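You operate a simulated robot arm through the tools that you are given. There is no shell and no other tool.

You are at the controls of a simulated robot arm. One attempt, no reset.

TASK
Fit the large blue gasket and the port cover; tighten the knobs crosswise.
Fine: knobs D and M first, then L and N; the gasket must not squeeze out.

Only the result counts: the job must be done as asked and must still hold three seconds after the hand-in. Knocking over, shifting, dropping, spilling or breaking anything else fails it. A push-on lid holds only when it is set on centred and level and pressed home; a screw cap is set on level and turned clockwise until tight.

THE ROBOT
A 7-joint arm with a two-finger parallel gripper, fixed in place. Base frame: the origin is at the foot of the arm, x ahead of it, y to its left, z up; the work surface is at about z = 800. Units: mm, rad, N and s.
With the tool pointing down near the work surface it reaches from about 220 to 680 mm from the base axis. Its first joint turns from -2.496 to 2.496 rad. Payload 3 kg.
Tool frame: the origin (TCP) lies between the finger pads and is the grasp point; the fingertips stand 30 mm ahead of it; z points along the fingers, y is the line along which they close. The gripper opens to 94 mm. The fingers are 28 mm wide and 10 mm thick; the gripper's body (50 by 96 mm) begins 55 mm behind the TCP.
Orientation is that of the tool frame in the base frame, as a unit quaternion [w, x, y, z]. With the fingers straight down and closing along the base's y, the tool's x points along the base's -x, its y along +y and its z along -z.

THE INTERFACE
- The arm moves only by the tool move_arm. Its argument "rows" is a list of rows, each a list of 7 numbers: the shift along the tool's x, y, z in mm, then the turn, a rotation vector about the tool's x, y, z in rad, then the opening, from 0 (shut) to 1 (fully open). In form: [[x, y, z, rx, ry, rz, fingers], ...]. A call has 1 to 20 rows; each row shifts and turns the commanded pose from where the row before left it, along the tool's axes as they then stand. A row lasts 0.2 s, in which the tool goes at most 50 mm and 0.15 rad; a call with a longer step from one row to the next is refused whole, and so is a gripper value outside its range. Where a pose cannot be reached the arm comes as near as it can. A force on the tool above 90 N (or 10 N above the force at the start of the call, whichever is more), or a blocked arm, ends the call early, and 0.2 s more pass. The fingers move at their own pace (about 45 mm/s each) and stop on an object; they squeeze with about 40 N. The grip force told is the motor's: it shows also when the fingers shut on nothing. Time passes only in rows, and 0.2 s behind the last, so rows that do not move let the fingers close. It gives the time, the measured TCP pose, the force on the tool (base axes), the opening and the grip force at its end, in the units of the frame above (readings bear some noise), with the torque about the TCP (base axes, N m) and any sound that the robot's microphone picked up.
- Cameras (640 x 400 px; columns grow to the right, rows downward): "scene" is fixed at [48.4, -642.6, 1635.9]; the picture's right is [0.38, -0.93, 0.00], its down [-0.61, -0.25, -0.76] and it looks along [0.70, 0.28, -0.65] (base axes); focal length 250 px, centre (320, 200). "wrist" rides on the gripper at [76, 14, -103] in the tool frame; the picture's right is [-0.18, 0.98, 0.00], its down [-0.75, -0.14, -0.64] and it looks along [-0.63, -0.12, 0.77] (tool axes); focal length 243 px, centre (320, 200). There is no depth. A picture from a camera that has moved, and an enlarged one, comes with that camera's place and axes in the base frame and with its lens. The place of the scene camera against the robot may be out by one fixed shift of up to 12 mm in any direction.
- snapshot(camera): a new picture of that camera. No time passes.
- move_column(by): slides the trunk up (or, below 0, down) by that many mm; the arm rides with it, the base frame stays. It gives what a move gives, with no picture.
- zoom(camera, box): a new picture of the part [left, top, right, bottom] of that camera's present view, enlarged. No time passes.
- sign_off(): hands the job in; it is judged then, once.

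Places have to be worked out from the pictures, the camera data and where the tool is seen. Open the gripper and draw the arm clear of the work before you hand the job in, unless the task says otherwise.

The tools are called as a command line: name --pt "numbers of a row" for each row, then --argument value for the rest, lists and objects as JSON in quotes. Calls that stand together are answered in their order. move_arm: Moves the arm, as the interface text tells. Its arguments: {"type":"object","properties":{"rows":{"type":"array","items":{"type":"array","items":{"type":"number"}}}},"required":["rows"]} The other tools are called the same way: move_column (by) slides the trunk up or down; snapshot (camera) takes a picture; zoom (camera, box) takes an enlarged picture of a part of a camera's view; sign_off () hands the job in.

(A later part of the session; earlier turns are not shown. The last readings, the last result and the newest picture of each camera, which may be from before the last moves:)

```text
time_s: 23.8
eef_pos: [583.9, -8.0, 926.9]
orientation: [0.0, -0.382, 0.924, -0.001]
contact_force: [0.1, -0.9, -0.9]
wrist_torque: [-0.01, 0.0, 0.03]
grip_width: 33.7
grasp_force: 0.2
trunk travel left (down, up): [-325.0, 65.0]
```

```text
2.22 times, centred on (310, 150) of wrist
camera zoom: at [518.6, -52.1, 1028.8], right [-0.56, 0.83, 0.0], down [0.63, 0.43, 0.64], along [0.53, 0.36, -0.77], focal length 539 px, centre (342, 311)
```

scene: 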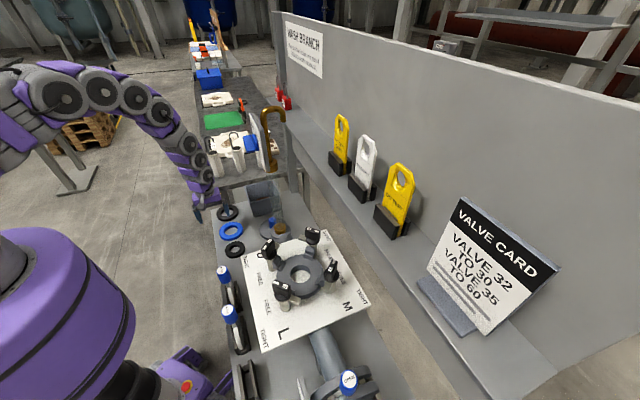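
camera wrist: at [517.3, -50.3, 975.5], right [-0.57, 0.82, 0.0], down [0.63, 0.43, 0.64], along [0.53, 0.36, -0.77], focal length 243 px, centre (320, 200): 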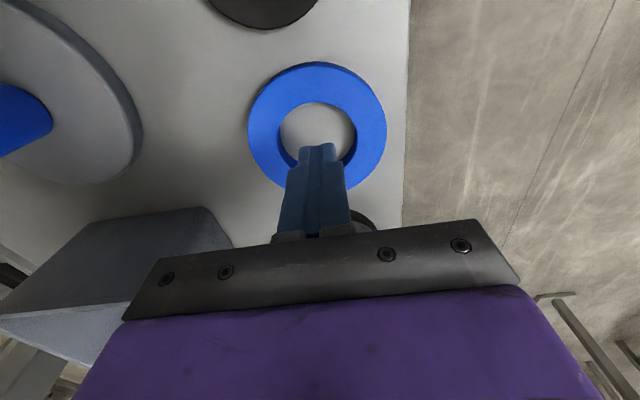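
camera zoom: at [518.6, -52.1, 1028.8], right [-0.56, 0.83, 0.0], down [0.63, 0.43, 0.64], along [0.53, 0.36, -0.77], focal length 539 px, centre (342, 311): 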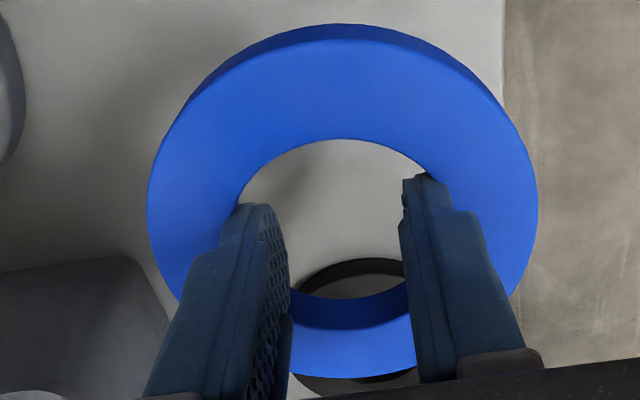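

The hold crept slightly from 32.9 to 33.7 mm. I check from the scene camera how far the fingertips reach through the ring.

zoom --camera "scene" --box '[190, 160, 260, 215]'

move_arm --pt "0 0 0 0 0 0 1" --pt "0 0 0 0 0 0 1" --pt "0 0 0 0 0 0 1"

zoom --camera "wrist" --box '[200, 60, 420, 240]'

```text
7.27 times, centred on (225, 188) of scene
camera zoom: at [48.4, -642.6, 1635.9], right [0.38, -0.93, 0.0], down [-0.61, -0.25, -0.76], along [0.7, 0.28, -0.65], focal length 1815 px, centre (1011, 291)
```

zoom: 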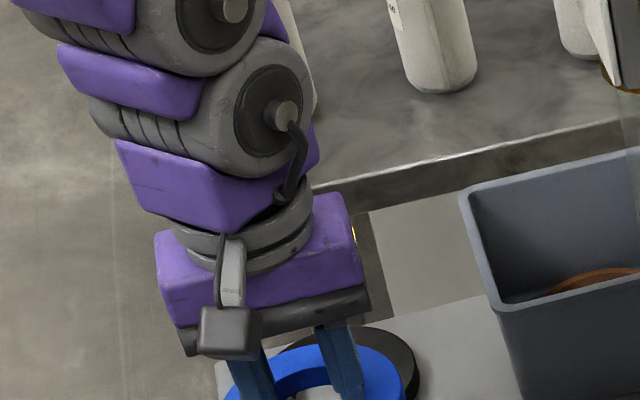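

```text
time_s: 24.6
eef_pos: [582.7, -7.5, 925.5]
orientation: [0.0, -0.383, 0.924, 0.0]
contact_force: [-0.1, 0.2, -0.8]
wrist_torque: [-0.01, -0.01, 0.0]
grip_width: 33.7
grasp_force: 0.1
trunk travel left (down, up): [-325.0, 65.0]
```

```text
2.22 times, centred on (310, 150) of wrist
camera zoom: at [518.7, -51.8, 1028.3], right [-0.57, 0.82, 0.0], down [0.63, 0.43, 0.64], along [0.53, 0.36, -0.77], focal length 539 px, centre (342, 311)
```

zoom: 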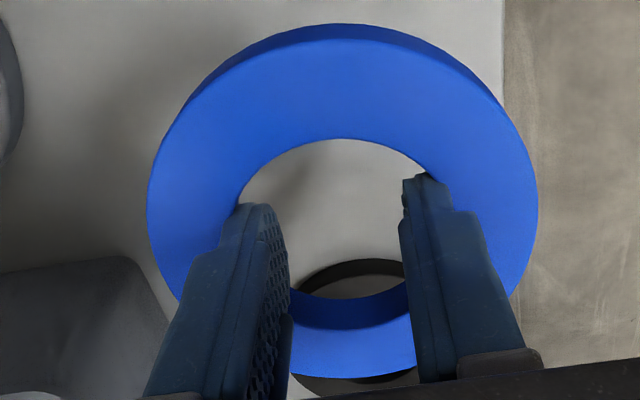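

It is stable at 33.7 mm with about 1 N of weight. I raise it over knob height and bring it back to x≈405 before crossing to the port.

move_arm --pt "0 0 -12 0 0 0 1" --pt "0 0 -25 0 0 0 1" --pt "0 0 -28 0 0 0 1" --pt "0 0 -28 0 0 0 1" --pt "0 0 -28 0 0 0 1" --pt "0 0 -28 0 0 0 1" --pt "0 0 -28 0 0 0 1" --pt "8 8 -20 0 0 0 1" --pt "17 17 -8 0 0 0 1" --pt "21 21 0 0 0 0 1" --pt "21 21 0 0 0 0 1" --pt "21 21 0 0 0 0 1" --pt "21 21 0 0 0 0 1" --pt "13 13 0 0 0 0 1" --pt "5 5 0 0 0 0 1"

zoom --camera "wrist" --box '[200, 60, 420, 240]'

```text
time_s: 27.8
eef_pos: [401.9, -7.7, 1129.7]
orientation: [0.0, -0.383, 0.924, 0.0]
contact_force: [0.5, -1.6, -0.7]
wrist_torque: [0.01, 0.04, -0.01]
grip_width: 33.9
grasp_force: 0.0
trunk travel left (down, up): [-325.0, 65.0]
```

```text
2.22 times, centred on (310, 150) of wrist
camera zoom: at [338.0, -51.8, 1232.0], right [-0.57, 0.82, 0.0], down [0.63, 0.43, 0.64], along [0.53, 0.36, -0.77], focal length 539 px, centre (342, 311)
```

zoom: 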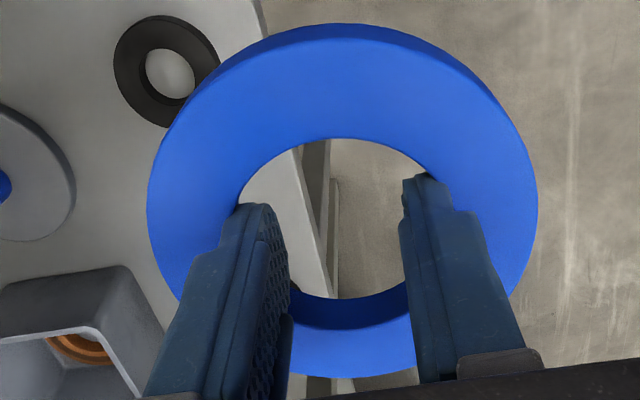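

The ring holds firmly (33.9). Now I cross to above the port at z≈1130.

move_arm --pt "8 -8 0 0 0 0 1" --pt "16 -16 0 0 0 0 1" --pt "21 -21 0 0 0 0 1" --pt "21 -21 0 0 0 0 1" --pt "21 -21 0 0 0 0 1" --pt "21 -21 0 0 0 0 1" --pt "21 -21 0 0 0 0 1" --pt "21 -21 0 0 0 0 1" --pt "21 -21 0 0 0 0 1" --pt "21 -21 0 0 0 0 1" --pt "21 -21 0 0 0 0 1" --pt "21 -21 0 0 0 0 1" --pt "21 -21 0 0 0 0 1" --pt "21 -21 0 0 0 0 1" --pt "21 -21 0 0 0 0 1" --pt "10 -10 0 0 0 0 1" --pt "3 -3 0 0 0 0 1"

snapshot --camera "wrist"

zoom --camera "scene" --box '[240, 200, 360, 320]'

```text
time_s: 31.4
eef_pos: [401.5, -445.3, 1130.7]
orientation: [0.0, -0.383, 0.924, 0.001]
contact_force: [-0.5, 0.9, -1.3]
wrist_torque: [0.02, -0.03, 0.01]
grip_width: 33.5
grasp_force: 0.0
trunk travel left (down, up): [-325.0, 65.0]
```

```text
taken
camera wrist: at [337.9, -491.0, 1232.4], right [-0.57, 0.82, 0.0], down [0.63, 0.43, 0.64], along [0.53, 0.36, -0.77], focal length 243 px, centre (320, 200)
```

wrist: 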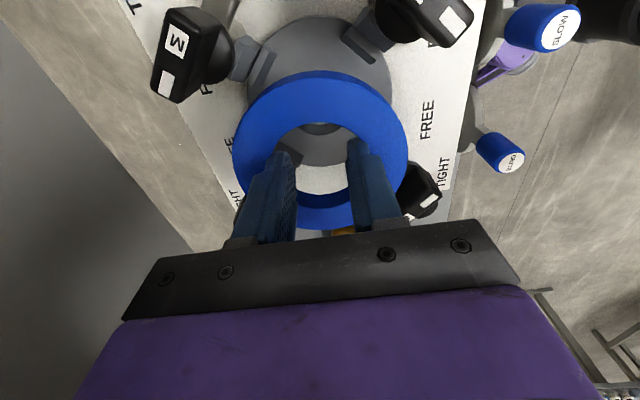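

```text
3.33 times, centred on (300, 260) of scene
camera zoom: at [48.4, -642.6, 1635.9], right [0.38, -0.93, 0.0], down [-0.61, -0.25, -0.76], along [0.7, 0.28, -0.65], focal length 832 px, centre (387, 0)
```

zoom: 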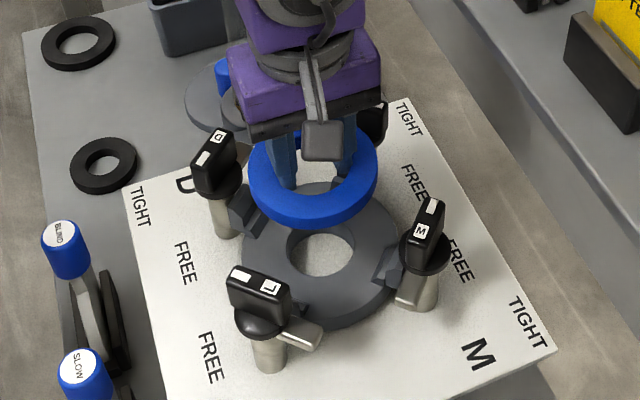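

The ring is now over the port. I centre on (407,-446) and lower to about 20 mm above the flange to judge alignment against the ribs.

move_arm --pt "-3.2 -4.6 0 0 0 0 1" --pt "0 0 12 0 0 0 1" --pt "0 0 20 0 0 0 1" --pt "0 0 20 0 0 0 1" --pt "0 0 18 0 0 0 1" --pt "0 0 12 0 0 0 1" --pt "0 0 6 0 0 0 1"

zoom --camera "wrist" --box '[160, 0, 480, 240]'

zoom --camera "scene" --box '[250, 220, 350, 310]'

```text
time_s: 33.0
eef_pos: [408.2, -449.9, 1042.3]
orientation: [0.0, -0.382, 0.924, 0.0]
contact_force: [-0.4, 0.1, -0.2]
wrist_torque: [0.02, 0.0, -0.02]
grip_width: 33.9
grasp_force: 0.2
trunk travel left (down, up): [-325.0, 65.0]
```

```text
1.67 times, centred on (320, 120) of wrist
camera zoom: at [345.0, -492.7, 1145.1], right [-0.56, 0.83, 0.0], down [0.63, 0.43, 0.64], along [0.53, 0.36, -0.77], focal length 404 px, centre (320, 333)
```

zoom: 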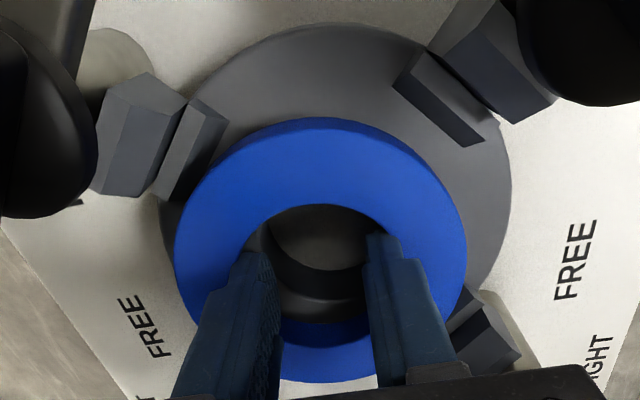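

```text
4.44 times, centred on (300, 265) of scene
camera zoom: at [48.4, -642.6, 1635.9], right [0.38, -0.93, 0.0], down [-0.61, -0.25, -0.76], along [0.7, 0.28, -0.65], focal length 1109 px, centre (409, -89)
```

zoom: 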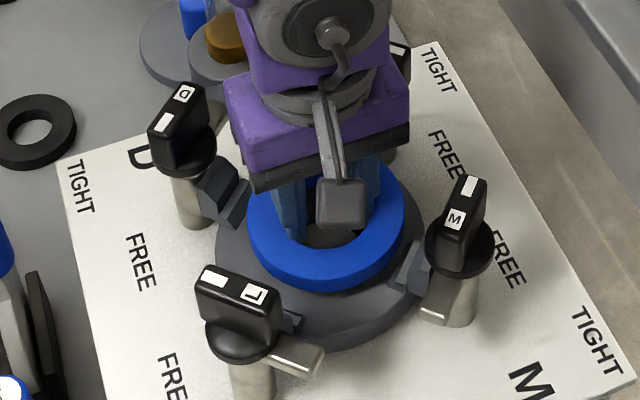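

The ring in hand is about 4 mm too far toward -y relative to the port. I correct to (407,-445.4) and lower close to the flange.

move_arm --pt "-1.8 3.9 0 0 0 0 1" --pt "0 0 4 0 0 0 1" --pt "0 0 4 0 0 0 1" --pt "0 0 2 0 0 0 1" --pt "0 0 0 0 0 0 1"

zoom --camera "wrist" --box '[160, 0, 480, 240]'

zoom --camera "scene" --box '[250, 220, 350, 310]'

```text
time_s: 34.2
eef_pos: [407.3, -444.0, 1033.9]
orientation: [0.0, -0.383, 0.924, 0.0]
contact_force: [0.1, -0.4, -1.3]
wrist_torque: [0.0, -0.02, 0.01]
grip_width: 34.0
grasp_force: 0.1
trunk travel left (down, up): [-325.0, 65.0]
```

```text
1.67 times, centred on (320, 120) of wrist
camera zoom: at [343.3, -488.7, 1134.8], right [-0.57, 0.82, 0.0], down [0.63, 0.43, 0.64], along [0.53, 0.36, -0.77], focal length 404 px, centre (320, 333)
```

zoom: 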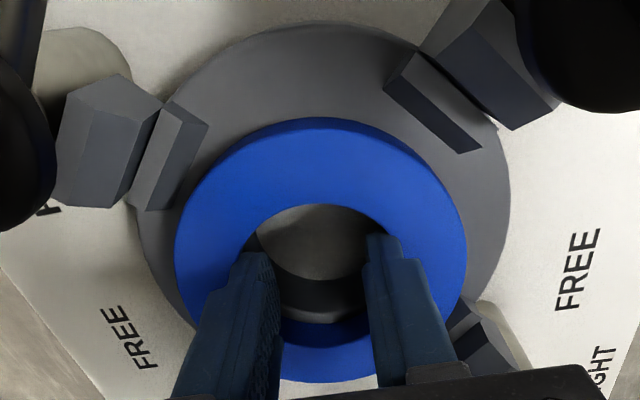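

```text
4.44 times, centred on (300, 265) of scene
camera zoom: at [48.4, -642.6, 1635.9], right [0.38, -0.93, 0.0], down [-0.61, -0.25, -0.76], along [0.7, 0.28, -0.65], focal length 1109 px, centre (409, -89)
```

zoom: 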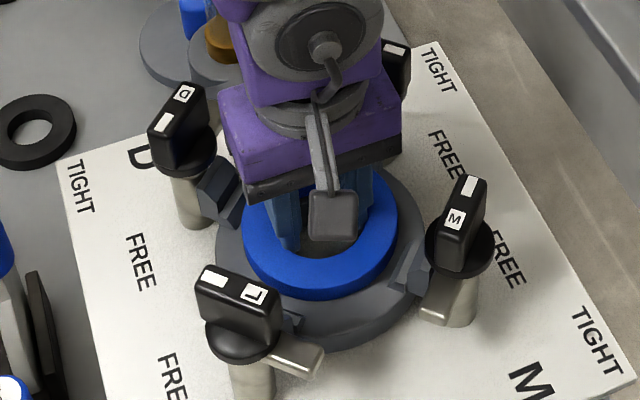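

Ring and port now line up in both views (ring within about 1 mm of centre). I lower in small steps until it touches.

move_arm --pt "0 0 3 0 0 0 1" --pt "0 0 3 0 0 0 1" --pt "0 0 1.5 0 0 0 1" --pt "0 0 0 0 0 0 1"

```text
time_s: 35.2
eef_pos: [406.4, -444.1, 1030.2]
orientation: [0.001, -0.382, 0.924, -0.005]
contact_force: [13.4, -10.4, 66.7]
wrist_torque: [1.26, 0.27, -0.21]
grip_width: 33.7
grasp_force: 0.1
trunk travel left (down, up): [-325.0, 65.0]
```

It touched early at TCP z≈1030 with a sideways push, so the flange is at z≈1000, which also moves the centre to about (403.5,-446.3); all rib readings agree with that. I lift 8 mm and recheck.

move_arm --pt "0 0 -4 0 0 0 1" --pt "0 0 -4 0 0 0 1" --pt "0 0 -2 0 0 0 1" --pt "3.5 1.1 0 0 0 0 1" --pt "0 0 0 0 0 0 1"

zoom --camera "wrist" --box '[160, 0, 480, 240]'

zoom --camera "scene" --box '[250, 220, 350, 310]'

```text
time_s: 36.4
eef_pos: [402.0, -444.3, 1033.4]
orientation: [0.0, -0.383, 0.924, 0.0]
contact_force: [0.3, -0.3, -0.9]
wrist_torque: [0.01, -0.01, 0.01]
grip_width: 33.7
grasp_force: 0.0
trunk travel left (down, up): [-325.0, 65.0]
```

```text
1.67 times, centred on (320, 120) of wrist
camera zoom: at [338.9, -488.9, 1136.0], right [-0.56, 0.83, 0.0], down [0.63, 0.43, 0.64], along [0.53, 0.36, -0.77], focal length 404 px, centre (320, 333)
```

zoom: 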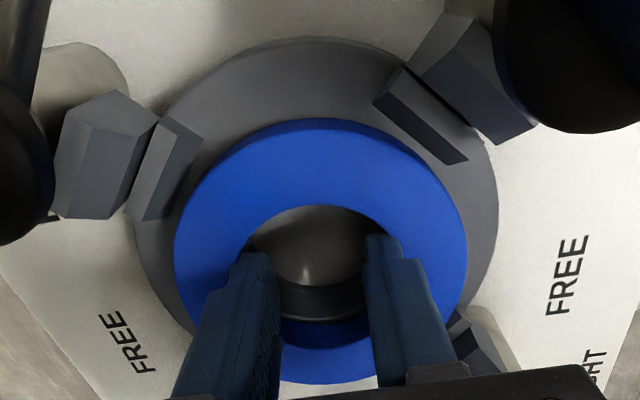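

```text
4.44 times, centred on (300, 265) of scene
camera zoom: at [48.4, -642.6, 1635.9], right [0.38, -0.93, 0.0], down [-0.61, -0.25, -0.76], along [0.7, 0.28, -0.65], focal length 1109 px, centre (409, -89)
```

zoom: 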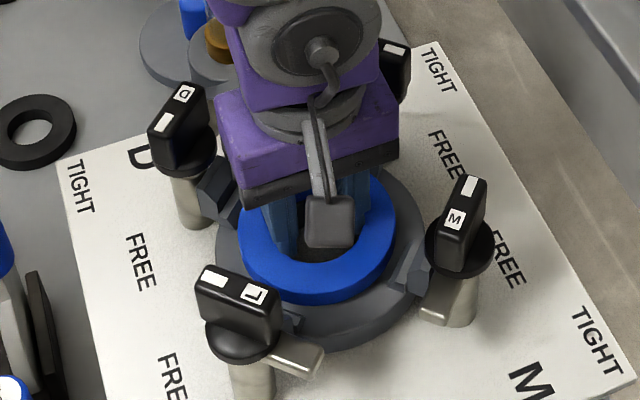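

Now all readings agree on a centre of (403.4,-446.5). I make the last 2 mm shift and lower in 1 mm steps.

move_arm --pt "0.35 -1.77 0 0 0 0 1" --pt "0 0 1 0 0 0 1" --pt "0 0 1 0 0 0 1" --pt "0 0 1 0 0 0 1" --pt "0 0 0 0 0 0 1"

```text
time_s: 37.6
eef_pos: [404.0, -446.2, 1031.8]
orientation: [0.0, -0.383, 0.924, 0.0]
contact_force: [-1.0, 0.2, -0.7]
wrist_torque: [-0.01, -0.03, -0.02]
grip_width: 33.8
grasp_force: 0.1
trunk travel left (down, up): [-325.0, 65.0]
```

move_arm --pt "0 0 1 0 0 0 1" --pt "0 0 1 0 0 0 1" --pt "0 0 0 0 0 0 1"

```text
time_s: 38.4
eef_pos: [403.0, -447.1, 1029.5]
orientation: [0.0, -0.382, 0.924, -0.001]
contact_force: [0.0, 0.1, 2.0]
wrist_torque: [-0.05, -0.05, -0.01]
grip_width: 33.8
grasp_force: 0.1
trunk travel left (down, up): [-325.0, 65.0]
```

A first light vertical touch. One more millimetre to confirm it is seated flat with no side force.

move_arm --pt "0 0 0.7 0 0 0 1" --pt "0 0 0 0 0 0 1"

zoom --camera "wrist" --box '[160, 0, 480, 240]'

zoom --camera "scene" --box '[260, 230, 340, 300]'

```text
time_s: 39.0
eef_pos: [403.7, -446.3, 1029.9]
orientation: [0.0, -0.383, 0.924, -0.001]
contact_force: [-0.8, -0.6, 8.3]
wrist_torque: [-0.2, -0.14, -0.05]
grip_width: 34.0
grasp_force: 0.1
trunk travel left (down, up): [-325.0, 65.0]
```

```text
1.67 times, centred on (320, 120) of wrist
camera zoom: at [340.7, -491.2, 1132.0], right [-0.57, 0.82, 0.0], down [0.63, 0.43, 0.64], along [0.53, 0.36, -0.77], focal length 404 px, centre (320, 333)
```

zoom: 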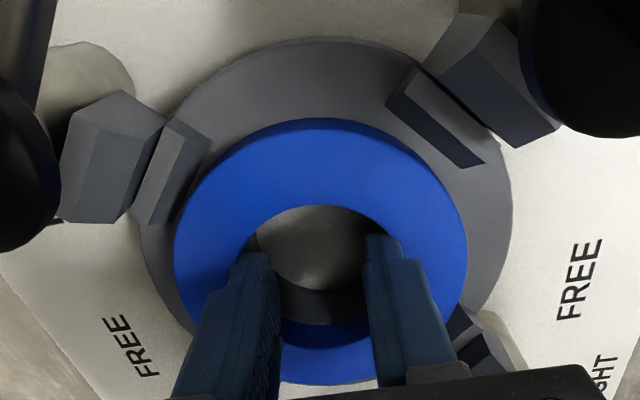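

```text
5.71 times, centred on (300, 265) of scene
camera zoom: at [48.4, -642.6, 1635.9], right [0.38, -0.93, 0.0], down [-0.61, -0.25, -0.76], along [0.7, 0.28, -0.65], focal length 1426 px, centre (434, -171)
```

zoom: 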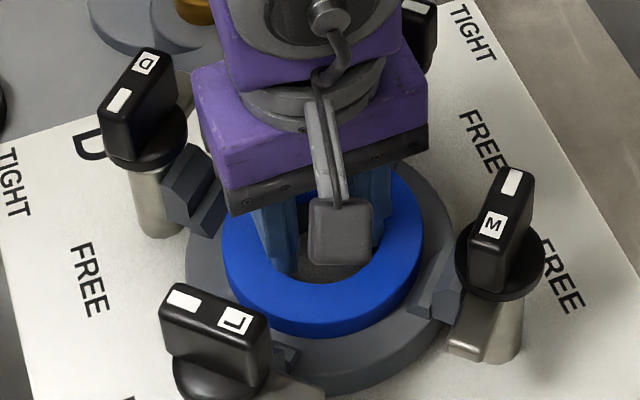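

Gaps to ribs L and M look even (about 4 mm each) and only vertical force acts, so the gasket sits on the flange. I close the fingers to let go and lift straight up.

move_arm --pt "0 0 0 0 0 0 0.2" --pt "0 0 0 0 0 0 0.2" --pt "0 0 0 0 0 0 0.2" --pt "0 0 -5 0 0 0 0.2" --pt "0 0 -15 0 0 0 0.2" --pt "0 0 -30 0 0 0 0.2" --pt "0 0 -35 0 0 0 0.2" --pt "0 0 -35 0 0 0 0.2"

snapshot --camera "wrist"

zoom --camera "wrist" --box '[180, 0, 440, 200]'

zoom --camera "scene" --box '[260, 230, 340, 300]'

```text
time_s: 40.8
eef_pos: [403.0, -445.1, 1149.8]
orientation: [-0.001, -0.383, 0.924, 0.0]
contact_force: [0.9, 0.0, -0.5]
wrist_torque: [0.02, -0.01, 0.05]
grip_width: 19.1
grasp_force: 0.1
trunk travel left (down, up): [-325.0, 65.0]
```

```text
taken
camera wrist: at [339.6, -489.0, 1251.6], right [-0.56, 0.83, 0.0], down [0.63, 0.43, 0.64], along [0.53, 0.36, -0.77], focal length 243 px, centre (320, 200)
```

wrist: 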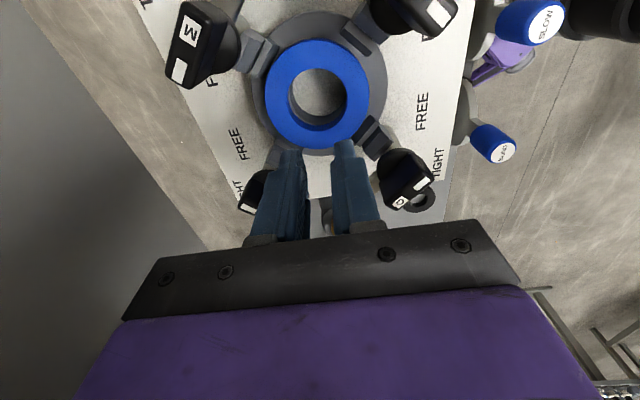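

```text
2.00 times, centred on (310, 100) of wrist
camera zoom: at [339.6, -489.0, 1251.6], right [-0.56, 0.83, 0.0], down [0.63, 0.43, 0.64], along [0.53, 0.36, -0.77], focal length 485 px, centre (340, 400)
```

zoom: 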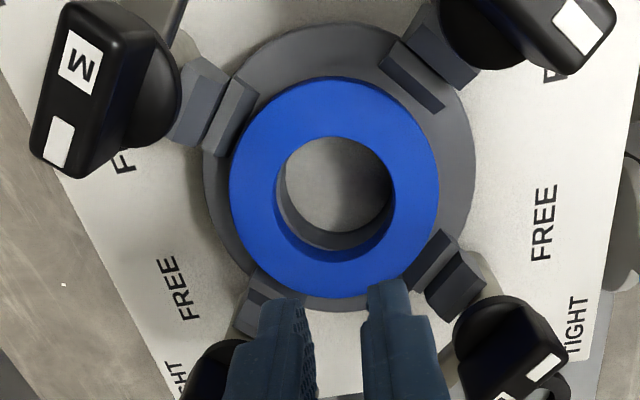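

```text
5.71 times, centred on (300, 265) of scene
camera zoom: at [48.4, -642.6, 1635.9], right [0.38, -0.93, 0.0], down [-0.61, -0.25, -0.76], along [0.7, 0.28, -0.65], focal length 1426 px, centre (434, -171)
```

zoom: 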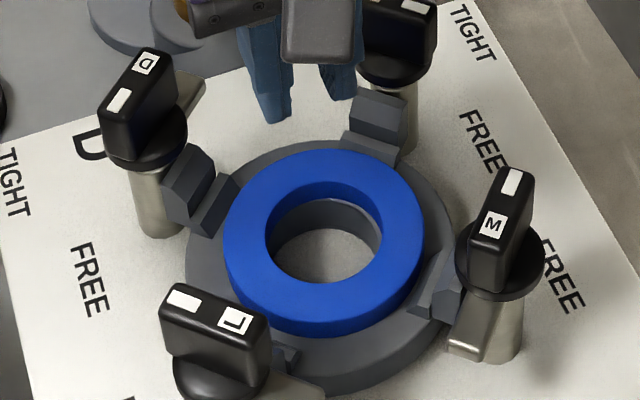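

The gasket lies inside the ribs with its hole over the port hole. I enlarge to check the gap at every rib.

zoom --camera "wrist" --box '[250, 30, 400, 165]'

zoom --camera "scene" --box '[275, 240, 330, 290]'

```text
2.96 times, centred on (325, 98) of wrist
camera zoom: at [339.6, -489.0, 1251.6], right [-0.56, 0.83, 0.0], down [0.63, 0.43, 0.64], along [0.53, 0.36, -0.77], focal length 719 px, centre (305, 504)
```

zoom: 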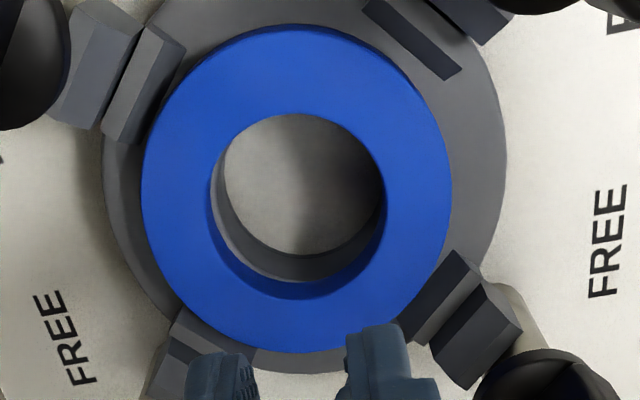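

```text
8.00 times, centred on (302, 265) of scene
camera zoom: at [48.4, -642.6, 1635.9], right [0.38, -0.93, 0.0], down [-0.61, -0.25, -0.76], along [0.7, 0.28, -0.65], focal length 1996 px, centre (460, -320)
```

zoom: 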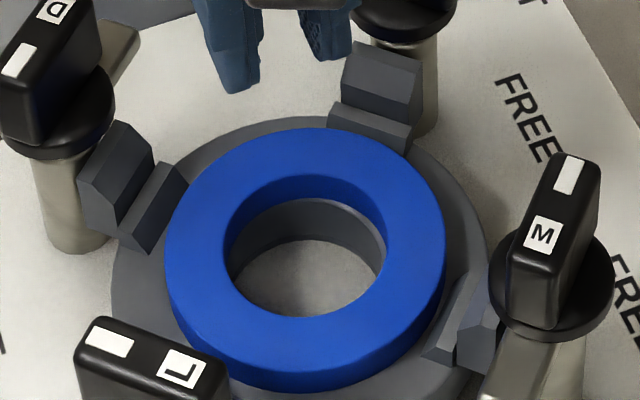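

The gasket is centred with clear gaps all round. Next the cover: I turn the tool back square, retreat past the tube at x≈403, then go out toward the cover at height.

move_arm --pt "0 0 -5 0 0 0.1309 0.6" --pt "0 0 -5 0 0 0.1309 0.6" --pt "0 0 -5 0 0 0.1309 0.6" --pt "0 0 -5 0 0 0.1309 0.6" --pt "0 0 0 0 0 0.1309 0.6" --pt "0 0 0 0 0 0.1309 0.6" --pt "0 44 0 0 0 0 0.6" --pt "0 44 0 0 0 0 0.6" --pt "0 44 0 0 0 0 0.6" --pt "0 44 0 0 0 0 0.6" --pt "0 44 0 0 0 0 0.6" --pt "0 44 0 0 0 0 0.6" --pt "0 10 40 0 0 0 0.6" --pt "-40 0 20 0 0 0 0.6" --pt "-40 0 20 0 0 0 0.6" --pt "-40 0 20 0 0 0 0.6" --pt "-40 0 20 0 0 0 0.6"

snapshot --camera "wrist"

snapshot --camera "scene"

```text
time_s: 44.4
eef_pos: [565.0, -170.3, 1048.5]
orientation: [0.0, 0.001, 1.0, 0.0]
contact_force: [1.4, -0.6, 0.1]
wrist_torque: [-0.02, 0.01, -0.03]
grip_width: 56.5
grasp_force: 0.1
trunk travel left (down, up): [-325.0, 65.0]
```

```text
taken
camera wrist: at [489.0, -157.3, 1151.2], right [0.18, 0.98, 0.0], down [0.75, -0.14, 0.64], along [0.63, -0.12, -0.77], focal length 243 px, centre (320, 200)
```

wrist: 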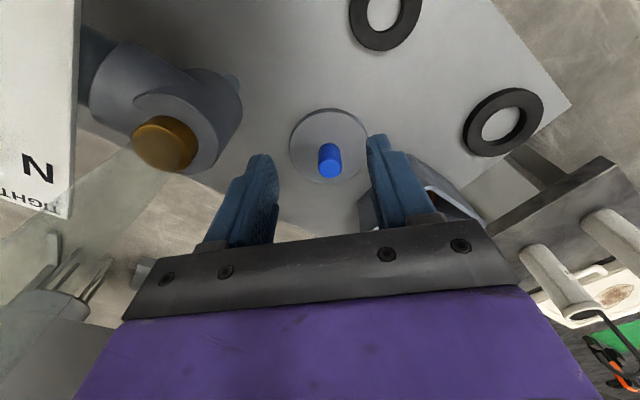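

```text
taken
```

scene: 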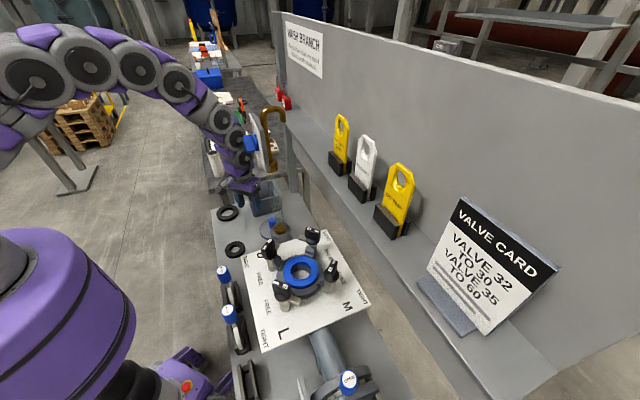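

I enlarge the view of the cover to fix its position.

zoom --camera "wrist" --box '[260, 80, 400, 200]'

```text
3.33 times, centred on (330, 140) of wrist
camera zoom: at [489.0, -157.3, 1151.2], right [0.18, 0.98, 0.0], down [0.75, -0.14, 0.64], along [0.63, -0.12, -0.77], focal length 809 px, centre (287, 400)
```

zoom: 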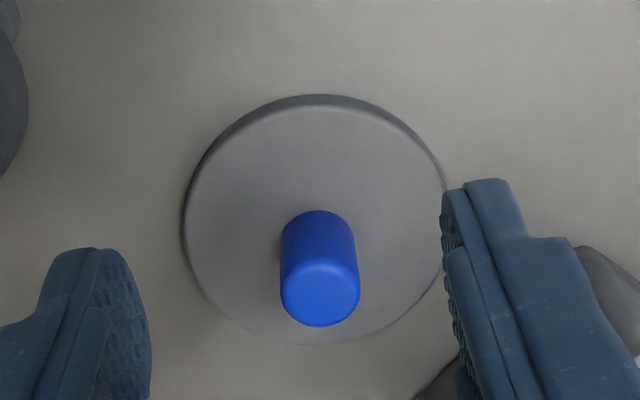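

The cover's centre works out near (672,-177), handle about 33 mm thick with its top at z≈864. That is near the reach limit, so I approach above it first and see whether the arm gets there.

move_arm --pt "-35 -2 15 0 0 0 0.8" --pt "-35 -2 15 0 0 0 0.8" --pt "-35 -2 20 0 0 0 0.8" --pt "-2 0 30 0 0 0 0.8" --pt "0 0 30 0 0 0 0.8" --pt "0 0 18 0 0 0 0.8"

snapshot --camera "wrist"

snapshot --camera "scene"

```text
time_s: 45.8
eef_pos: [671.3, -177.1, 919.8]
orientation: [-0.001, 0.001, 1.0, 0.002]
contact_force: [-0.4, -0.5, -0.6]
wrist_torque: [0.01, -0.02, 0.01]
grip_width: 75.3
grasp_force: 0.0
trunk travel left (down, up): [-325.0, 65.0]
```

```text
taken
camera wrist: at [595.5, -162.7, 1022.6], right [0.18, 0.98, 0.0], down [0.75, -0.14, 0.64], along [0.63, -0.12, -0.77], focal length 243 px, centre (320, 200)
```

wrist: 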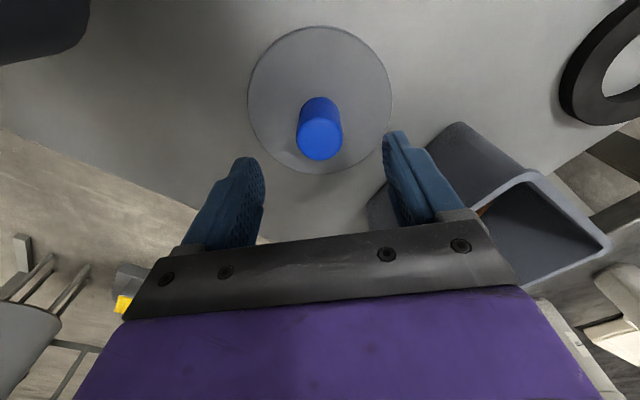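

```text
taken
```

scene: 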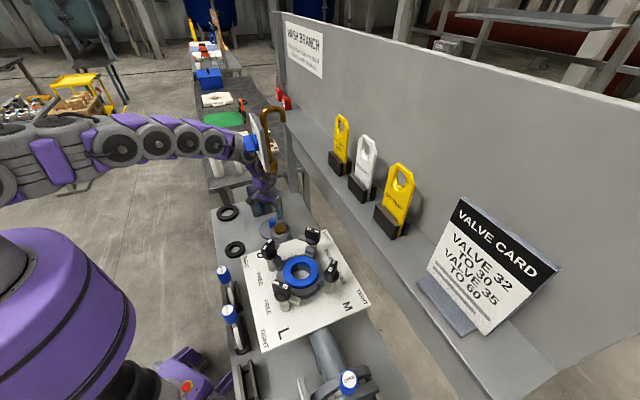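

The arm reaches it. I enlarge to centre on the handle.

zoom --camera "wrist" --box '[230, 10, 410, 190]'

zoom --camera "scene" --box '[230, 100, 310, 260]'

```text
2.22 times, centred on (320, 100) of wrist
camera zoom: at [595.5, -162.7, 1022.6], right [0.18, 0.98, 0.0], down [0.75, -0.14, 0.64], along [0.63, -0.12, -0.77], focal length 539 px, centre (320, 422)
```

zoom: 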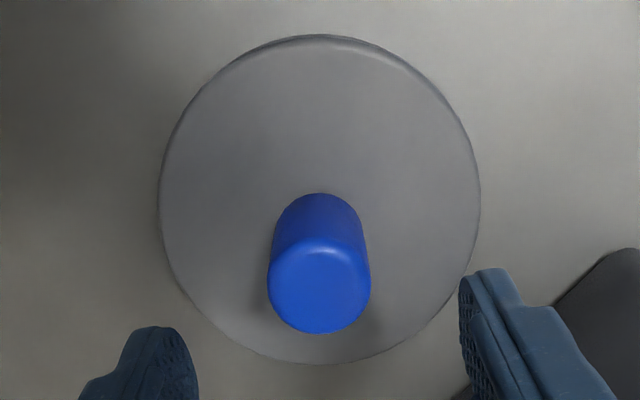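

```text
2.50 times, centred on (270, 180) of scene
camera zoom: at [48.4, -642.6, 1635.9], right [0.38, -0.93, 0.0], down [-0.61, -0.25, -0.76], along [0.7, 0.28, -0.65], focal length 624 px, centre (445, 250)
```

zoom: 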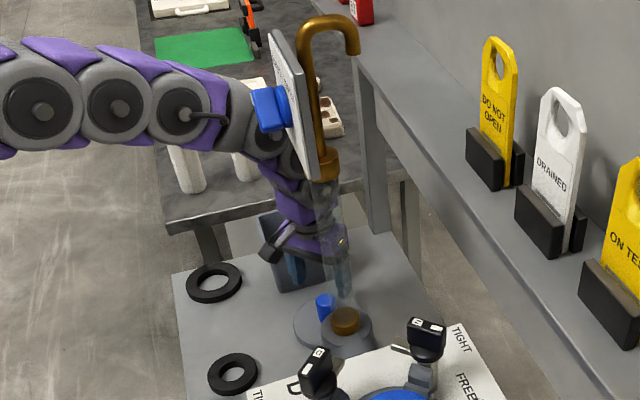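

The handle is centred at about (674,-177.5), top near z≈859. I lower over it to TCP z≈846, then close gently.

move_arm --pt "-2.5 -0.4 0 0 0 0 0.8" --pt "0 0 20 0 0 0 0.8" --pt "0 0 20 0 0 0 0.8" --pt "0 0 20 0 0 0 0.8" --pt "0 0 10 0 0 0 0.8" --pt "0 0 4 0 0 0 0.8" --pt "0 0 0 0 0 0 0.8"

zoom --camera "wrist" --box '[180, 20, 460, 240]'

```text
time_s: 47.4
eef_pos: [672.6, -178.4, 856.4]
orientation: [0.002, 0.0, 1.0, 0.0]
contact_force: [-0.7, -0.3, -0.4]
wrist_torque: [-0.03, 0.02, 0.0]
grip_width: 75.2
grasp_force: 0.0
out of reach, approached as far as the arm can: row 5
trunk travel left (down, up): [-325.0, 65.0]
```

```text
1.82 times, centred on (320, 130) of wrist
camera zoom: at [598.0, -165.2, 958.3], right [0.18, 0.98, 0.0], down [0.75, -0.14, 0.64], along [0.63, -0.12, -0.76], focal length 441 px, centre (320, 327)
```

zoom: 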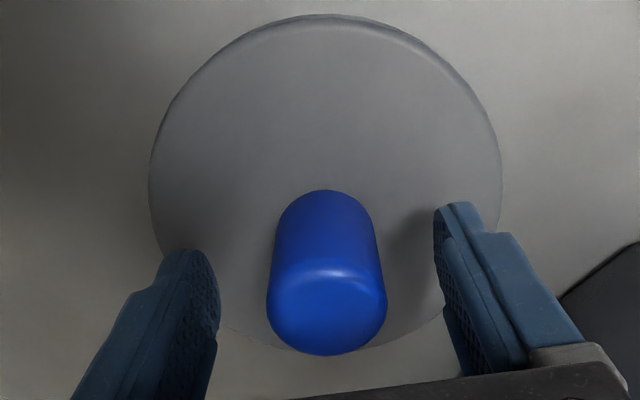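

The arm stopped at z≈856 (reach limit), but the fingertips at z≈826 already overlap the handle by about 33 mm, enough for a firm grip. I close here.

move_arm --pt "0 0 0 0 0 0 0.5" --pt "0 0 0 0 0 0 0.3" --pt "0 0 0 0 0 0 0.2" --pt "0 0 0 0 0 0 0.0" --pt "0 0 0 0 0 0 0.0"

zoom --camera "wrist" --box '[180, 20, 460, 240]'

```text
time_s: 48.6
eef_pos: [673.8, -178.3, 857.2]
orientation: [0.002, -0.001, 1.0, 0.001]
contact_force: [0.1, 0.0, 0.2]
wrist_torque: [0.13, -0.03, 0.05]
grip_width: 32.8
grasp_force: 39.9
trunk travel left (down, up): [-325.0, 65.0]
```

```text
1.82 times, centred on (320, 130) of wrist
camera zoom: at [598.0, -164.8, 958.3], right [0.18, 0.98, 0.0], down [0.75, -0.14, 0.64], along [0.63, -0.12, -0.76], focal length 441 px, centre (320, 327)
```

zoom: 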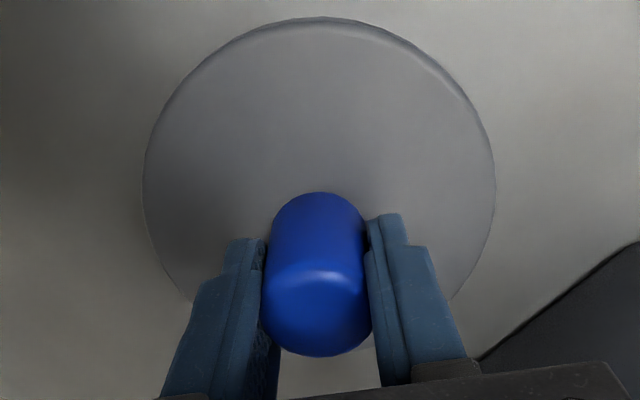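

The handle is gripped (32.8 mm, 40 N). I lift slowly and check that the cover comes up level.

move_arm --pt "0 0 -8 0 0 0 0.0" --pt "0 0 -8 0 0 0 0.0" --pt "0 0 -8 0 0 0 0.0" --pt "0 0 -12 0 0 0 0.0" --pt "0 0 -15 0 0 0 0.0"

zoom --camera "wrist" --box '[180, 20, 460, 240]'

zoom --camera "scene" --box '[230, 180, 310, 260]'

```text
time_s: 49.8
eef_pos: [674.7, -180.3, 906.6]
orientation: [0.002, -0.001, 1.0, 0.0]
contact_force: [0.0, 0.3, -3.9]
wrist_torque: [0.01, 0.02, 0.02]
grip_width: 32.4
grasp_force: 40.0
trunk travel left (down, up): [-325.0, 65.0]
```

```text
1.82 times, centred on (320, 130) of wrist
camera zoom: at [599.7, -166.0, 1009.4], right [0.18, 0.98, 0.0], down [0.75, -0.14, 0.64], along [0.63, -0.12, -0.77], focal length 441 px, centre (320, 327)
```

zoom: 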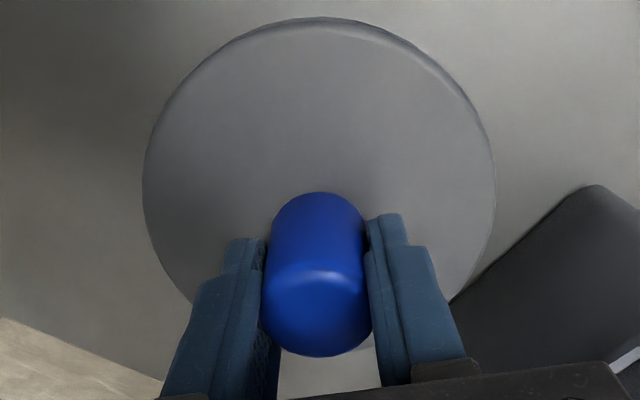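

```text
5.00 times, centred on (270, 220) of scene
camera zoom: at [48.4, -642.6, 1635.9], right [0.38, -0.93, 0.0], down [-0.61, -0.25, -0.76], along [0.7, 0.28, -0.65], focal length 1248 px, centre (570, 100)
```

zoom: 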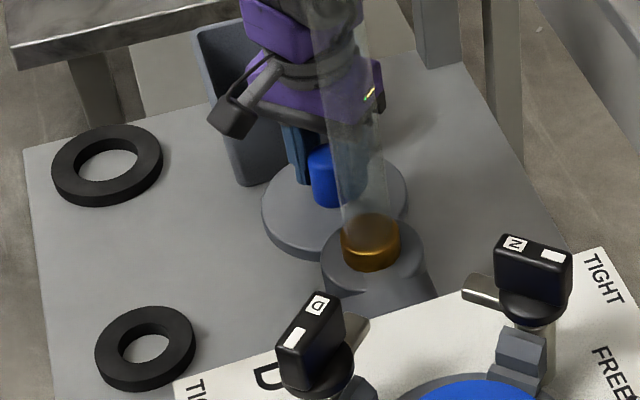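

The cover hangs level, centred on the tool, about 0.4 kg. I raise it while drawing back toward the base, keeping away from the tube and the valve board.

move_arm --pt "5 5 -15 0 0 0 0.0" --pt "12 10 -25 0 0 0 0.0" --pt "22 11 -30 0 0 0 0.0" --pt "22 11 -30 0 0 0 0.0" --pt "22 11 -30 0 0 0 0.0" --pt "22 11 -30 0 0 0 0.0" --pt "22 11 -30 0 0 0 0.0" --pt "28 0 -25 0 0 0 0.0" --pt "30 0 -18 0 0 0 0.0" --pt "30 0 -8 0 0 0 0.0" --pt "30 0 0 0 0 0 0.0" --pt "18 0 0 0 0 0 0.0" --pt "8 0 0 0 0 0 0.0"

snapshot --camera "wrist"

```text
time_s: 52.6
eef_pos: [404.0, -109.4, 1147.4]
orientation: [0.0, 0.0, 1.0, 0.0]
contact_force: [-0.4, -0.4, -3.4]
wrist_torque: [-0.01, 0.0, 0.03]
grip_width: 32.7
grasp_force: 40.6
trunk travel left (down, up): [-325.0, 65.0]
```

```text
taken
camera wrist: at [328.6, -96.0, 1250.2], right [0.18, 0.98, 0.0], down [0.75, -0.14, 0.64], along [0.63, -0.12, -0.77], focal length 243 px, centre (320, 200)
```

wrist: 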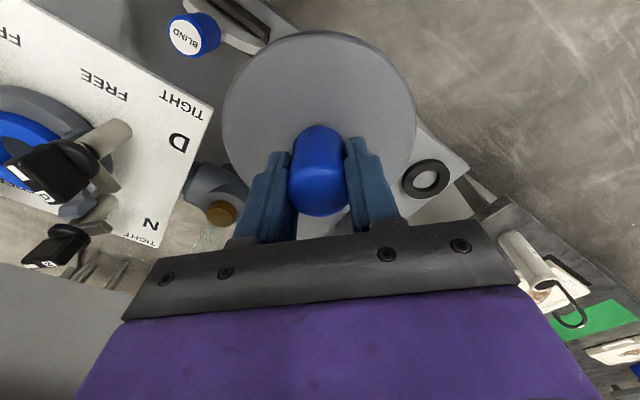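

Cover still firm. I cross over to the port at this height; the disc clears the knob tops by about 30 mm.

move_arm --pt "0 -10 0 0 0 0 0.0" --pt "0 -22 0 0 0 0 0.0" --pt "0 -32 0 0 0 0 0.0" --pt "0 -32 0 0 0 0 0.0" --pt "0 -32 0 0 0 0 0.0" --pt "0 -32 0 0 0 0 0.0" --pt "0 -32 0 0 0 0 0.0" --pt "0 -32 0 0 0 0 0.0" --pt "0 -32 0 0 0 0 0.0" --pt "0 -32 0 0 0 0 0.0" --pt "0 -25 0 0 0 0 0.0" --pt "0 -16 0 0 0 0 0.0" --pt "0 -8 0 0 0 0 0.0" --pt "0 0 0 0 0 0 0.0"

snapshot --camera "wrist"

zoom --camera "scene" --box '[240, 200, 360, 320]'

```text
time_s: 55.6
eef_pos: [404.0, -447.4, 1148.0]
orientation: [0.0, 0.0, 1.0, -0.001]
contact_force: [-0.4, 0.2, -2.8]
wrist_torque: [0.0, 0.05, 0.01]
grip_width: 32.4
grasp_force: 39.9
trunk travel left (down, up): [-325.0, 65.0]
```

```text
taken
camera wrist: at [328.3, -434.1, 1249.2], right [0.18, 0.98, 0.0], down [0.75, -0.14, 0.64], along [0.63, -0.12, -0.77], focal length 243 px, centre (320, 200)
```

wrist: 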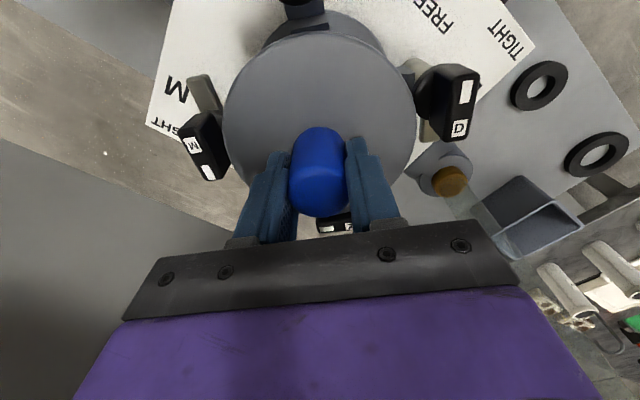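

```text
3.33 times, centred on (300, 260) of scene
camera zoom: at [48.4, -642.6, 1635.9], right [0.38, -0.93, 0.0], down [-0.61, -0.25, -0.76], along [0.7, 0.28, -0.65], focal length 832 px, centre (387, 0)
```

zoom: 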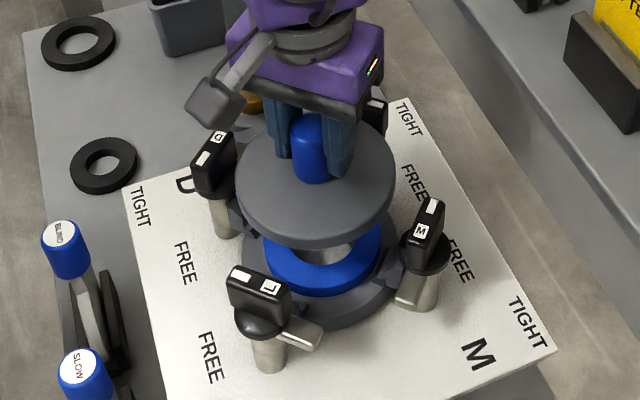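

The cover is over the port, about 1.5 mm low in y. I correct to (404.5,-446.2) and lower to about 30 mm above the gasket for a check.

move_arm --pt "-0.3 1.5 5 0 0 0 0.0" --pt "0 0 12 0 0 0 0.0" --pt "0 0 14 0 0 0 0.0" --pt "0 0 10 0 0 0 0.0" --pt "0 0 5 0 0 0 0.0" --pt "0 0 0 0 0 0 0.0"

zoom --camera "wrist" --box '[160, 0, 480, 240]'

zoom --camera "scene" --box '[250, 220, 350, 310]'

```text
time_s: 57.0
eef_pos: [404.7, -445.5, 1100.2]
orientation: [0.0, 0.0, 1.0, -0.001]
contact_force: [-1.0, -0.3, -3.8]
wrist_torque: [0.01, 0.01, -0.02]
grip_width: 32.9
grasp_force: 39.4
trunk travel left (down, up): [-325.0, 65.0]
```

```text
1.67 times, centred on (320, 120) of wrist
camera zoom: at [329.6, -432.3, 1202.6], right [0.18, 0.98, 0.0], down [0.75, -0.14, 0.64], along [0.63, -0.12, -0.77], focal length 404 px, centre (320, 333)
```

zoom: 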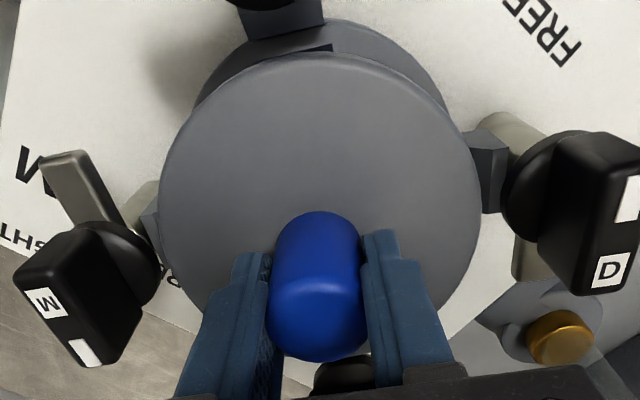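

```text
4.44 times, centred on (300, 265) of scene
camera zoom: at [48.4, -642.6, 1635.9], right [0.38, -0.93, 0.0], down [-0.61, -0.25, -0.76], along [0.7, 0.28, -0.65], focal length 1109 px, centre (409, -89)
```

zoom: 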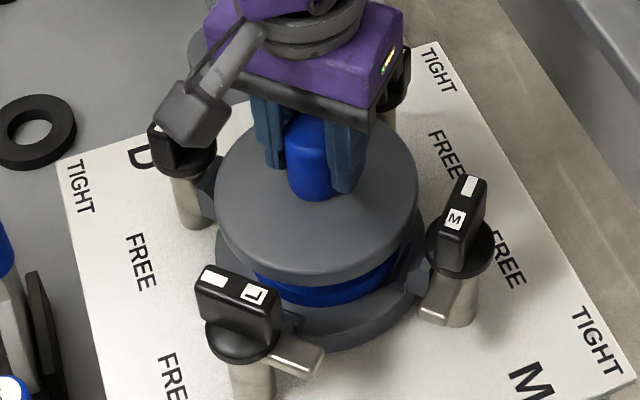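

Both views show the cover within about 1 mm of centre. I lower to just above the gasket.

move_arm --pt "0 -0.5 6 0 0 0 0.0" --pt "0 0 8 0 0 0 0.0" --pt "0 0 6 0 0 0 0.0" --pt "0 0 4 0 0 0 0.0" --pt "0 0 0 0 0 0 0.0"

zoom --camera "wrist" --box '[160, 0, 480, 240]'

zoom --camera "scene" --box '[260, 230, 340, 300]'

```text
time_s: 58.2
eef_pos: [404.5, -446.1, 1075.8]
orientation: [0.0, 0.0, 1.0, 0.0]
contact_force: [0.1, 0.1, -3.4]
wrist_torque: [0.03, 0.01, 0.01]
grip_width: 32.5
grasp_force: 40.3
trunk travel left (down, up): [-325.0, 65.0]
```

```text
1.67 times, centred on (320, 120) of wrist
camera zoom: at [328.8, -432.7, 1178.8], right [0.18, 0.98, 0.0], down [0.75, -0.14, 0.64], along [0.63, -0.12, -0.77], focal length 404 px, centre (320, 333)
```

zoom: 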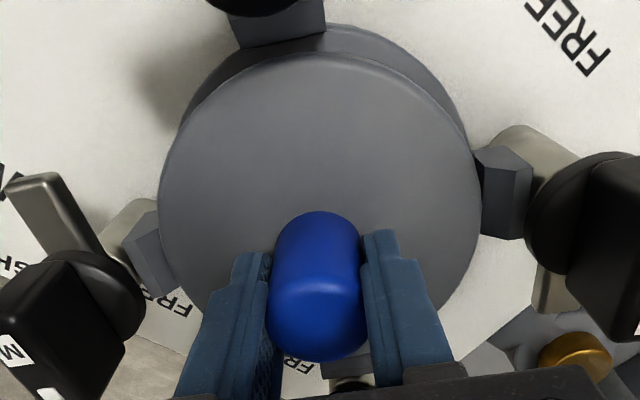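

```text
5.71 times, centred on (300, 265) of scene
camera zoom: at [48.4, -642.6, 1635.9], right [0.38, -0.93, 0.0], down [-0.61, -0.25, -0.76], along [0.7, 0.28, -0.65], focal length 1426 px, centre (434, -171)
```

zoom: 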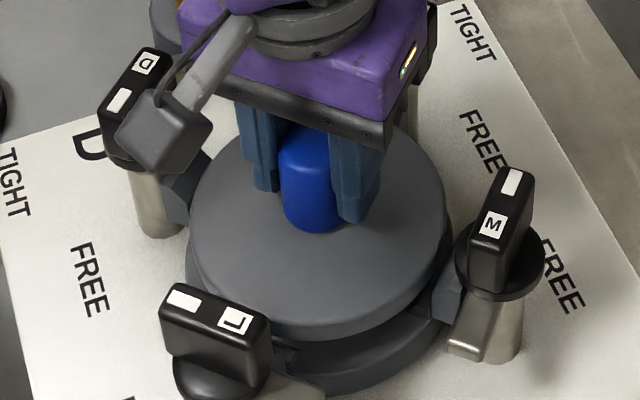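

Everything still lines up. I go down in small steps and watch the force.

move_arm --pt "0 0 2 0 0 0 0.0" --pt "0 0 1.5 0 0 0 0.0" --pt "0 0 1.5 0 0 0 0.0" --pt "0 0 0 0 0 0 0.0"

```text
time_s: 59.2
eef_pos: [404.4, -445.8, 1071.9]
orientation: [0.0, -0.001, 1.0, 0.001]
contact_force: [0.3, 0.4, -3.4]
wrist_torque: [0.0, 0.0, 0.0]
grip_width: 32.7
grasp_force: 40.2
trunk travel left (down, up): [-325.0, 65.0]
```

move_arm --pt "0 0 1 0 0 0 0.0" --pt "0 0 1 0 0 0 0.0" --pt "0 0 1 0 0 0 0.0" --pt "0 0 0 0 0 0 0.0"

```text
time_s: 60.2
eef_pos: [404.0, -445.6, 1070.6]
orientation: [0.001, 0.0, 1.0, -0.002]
contact_force: [4.7, -5.9, 25.7]
wrist_torque: [0.27, -0.49, -0.04]
grip_width: 32.4
grasp_force: 40.0
trunk travel left (down, up): [-325.0, 65.0]
```

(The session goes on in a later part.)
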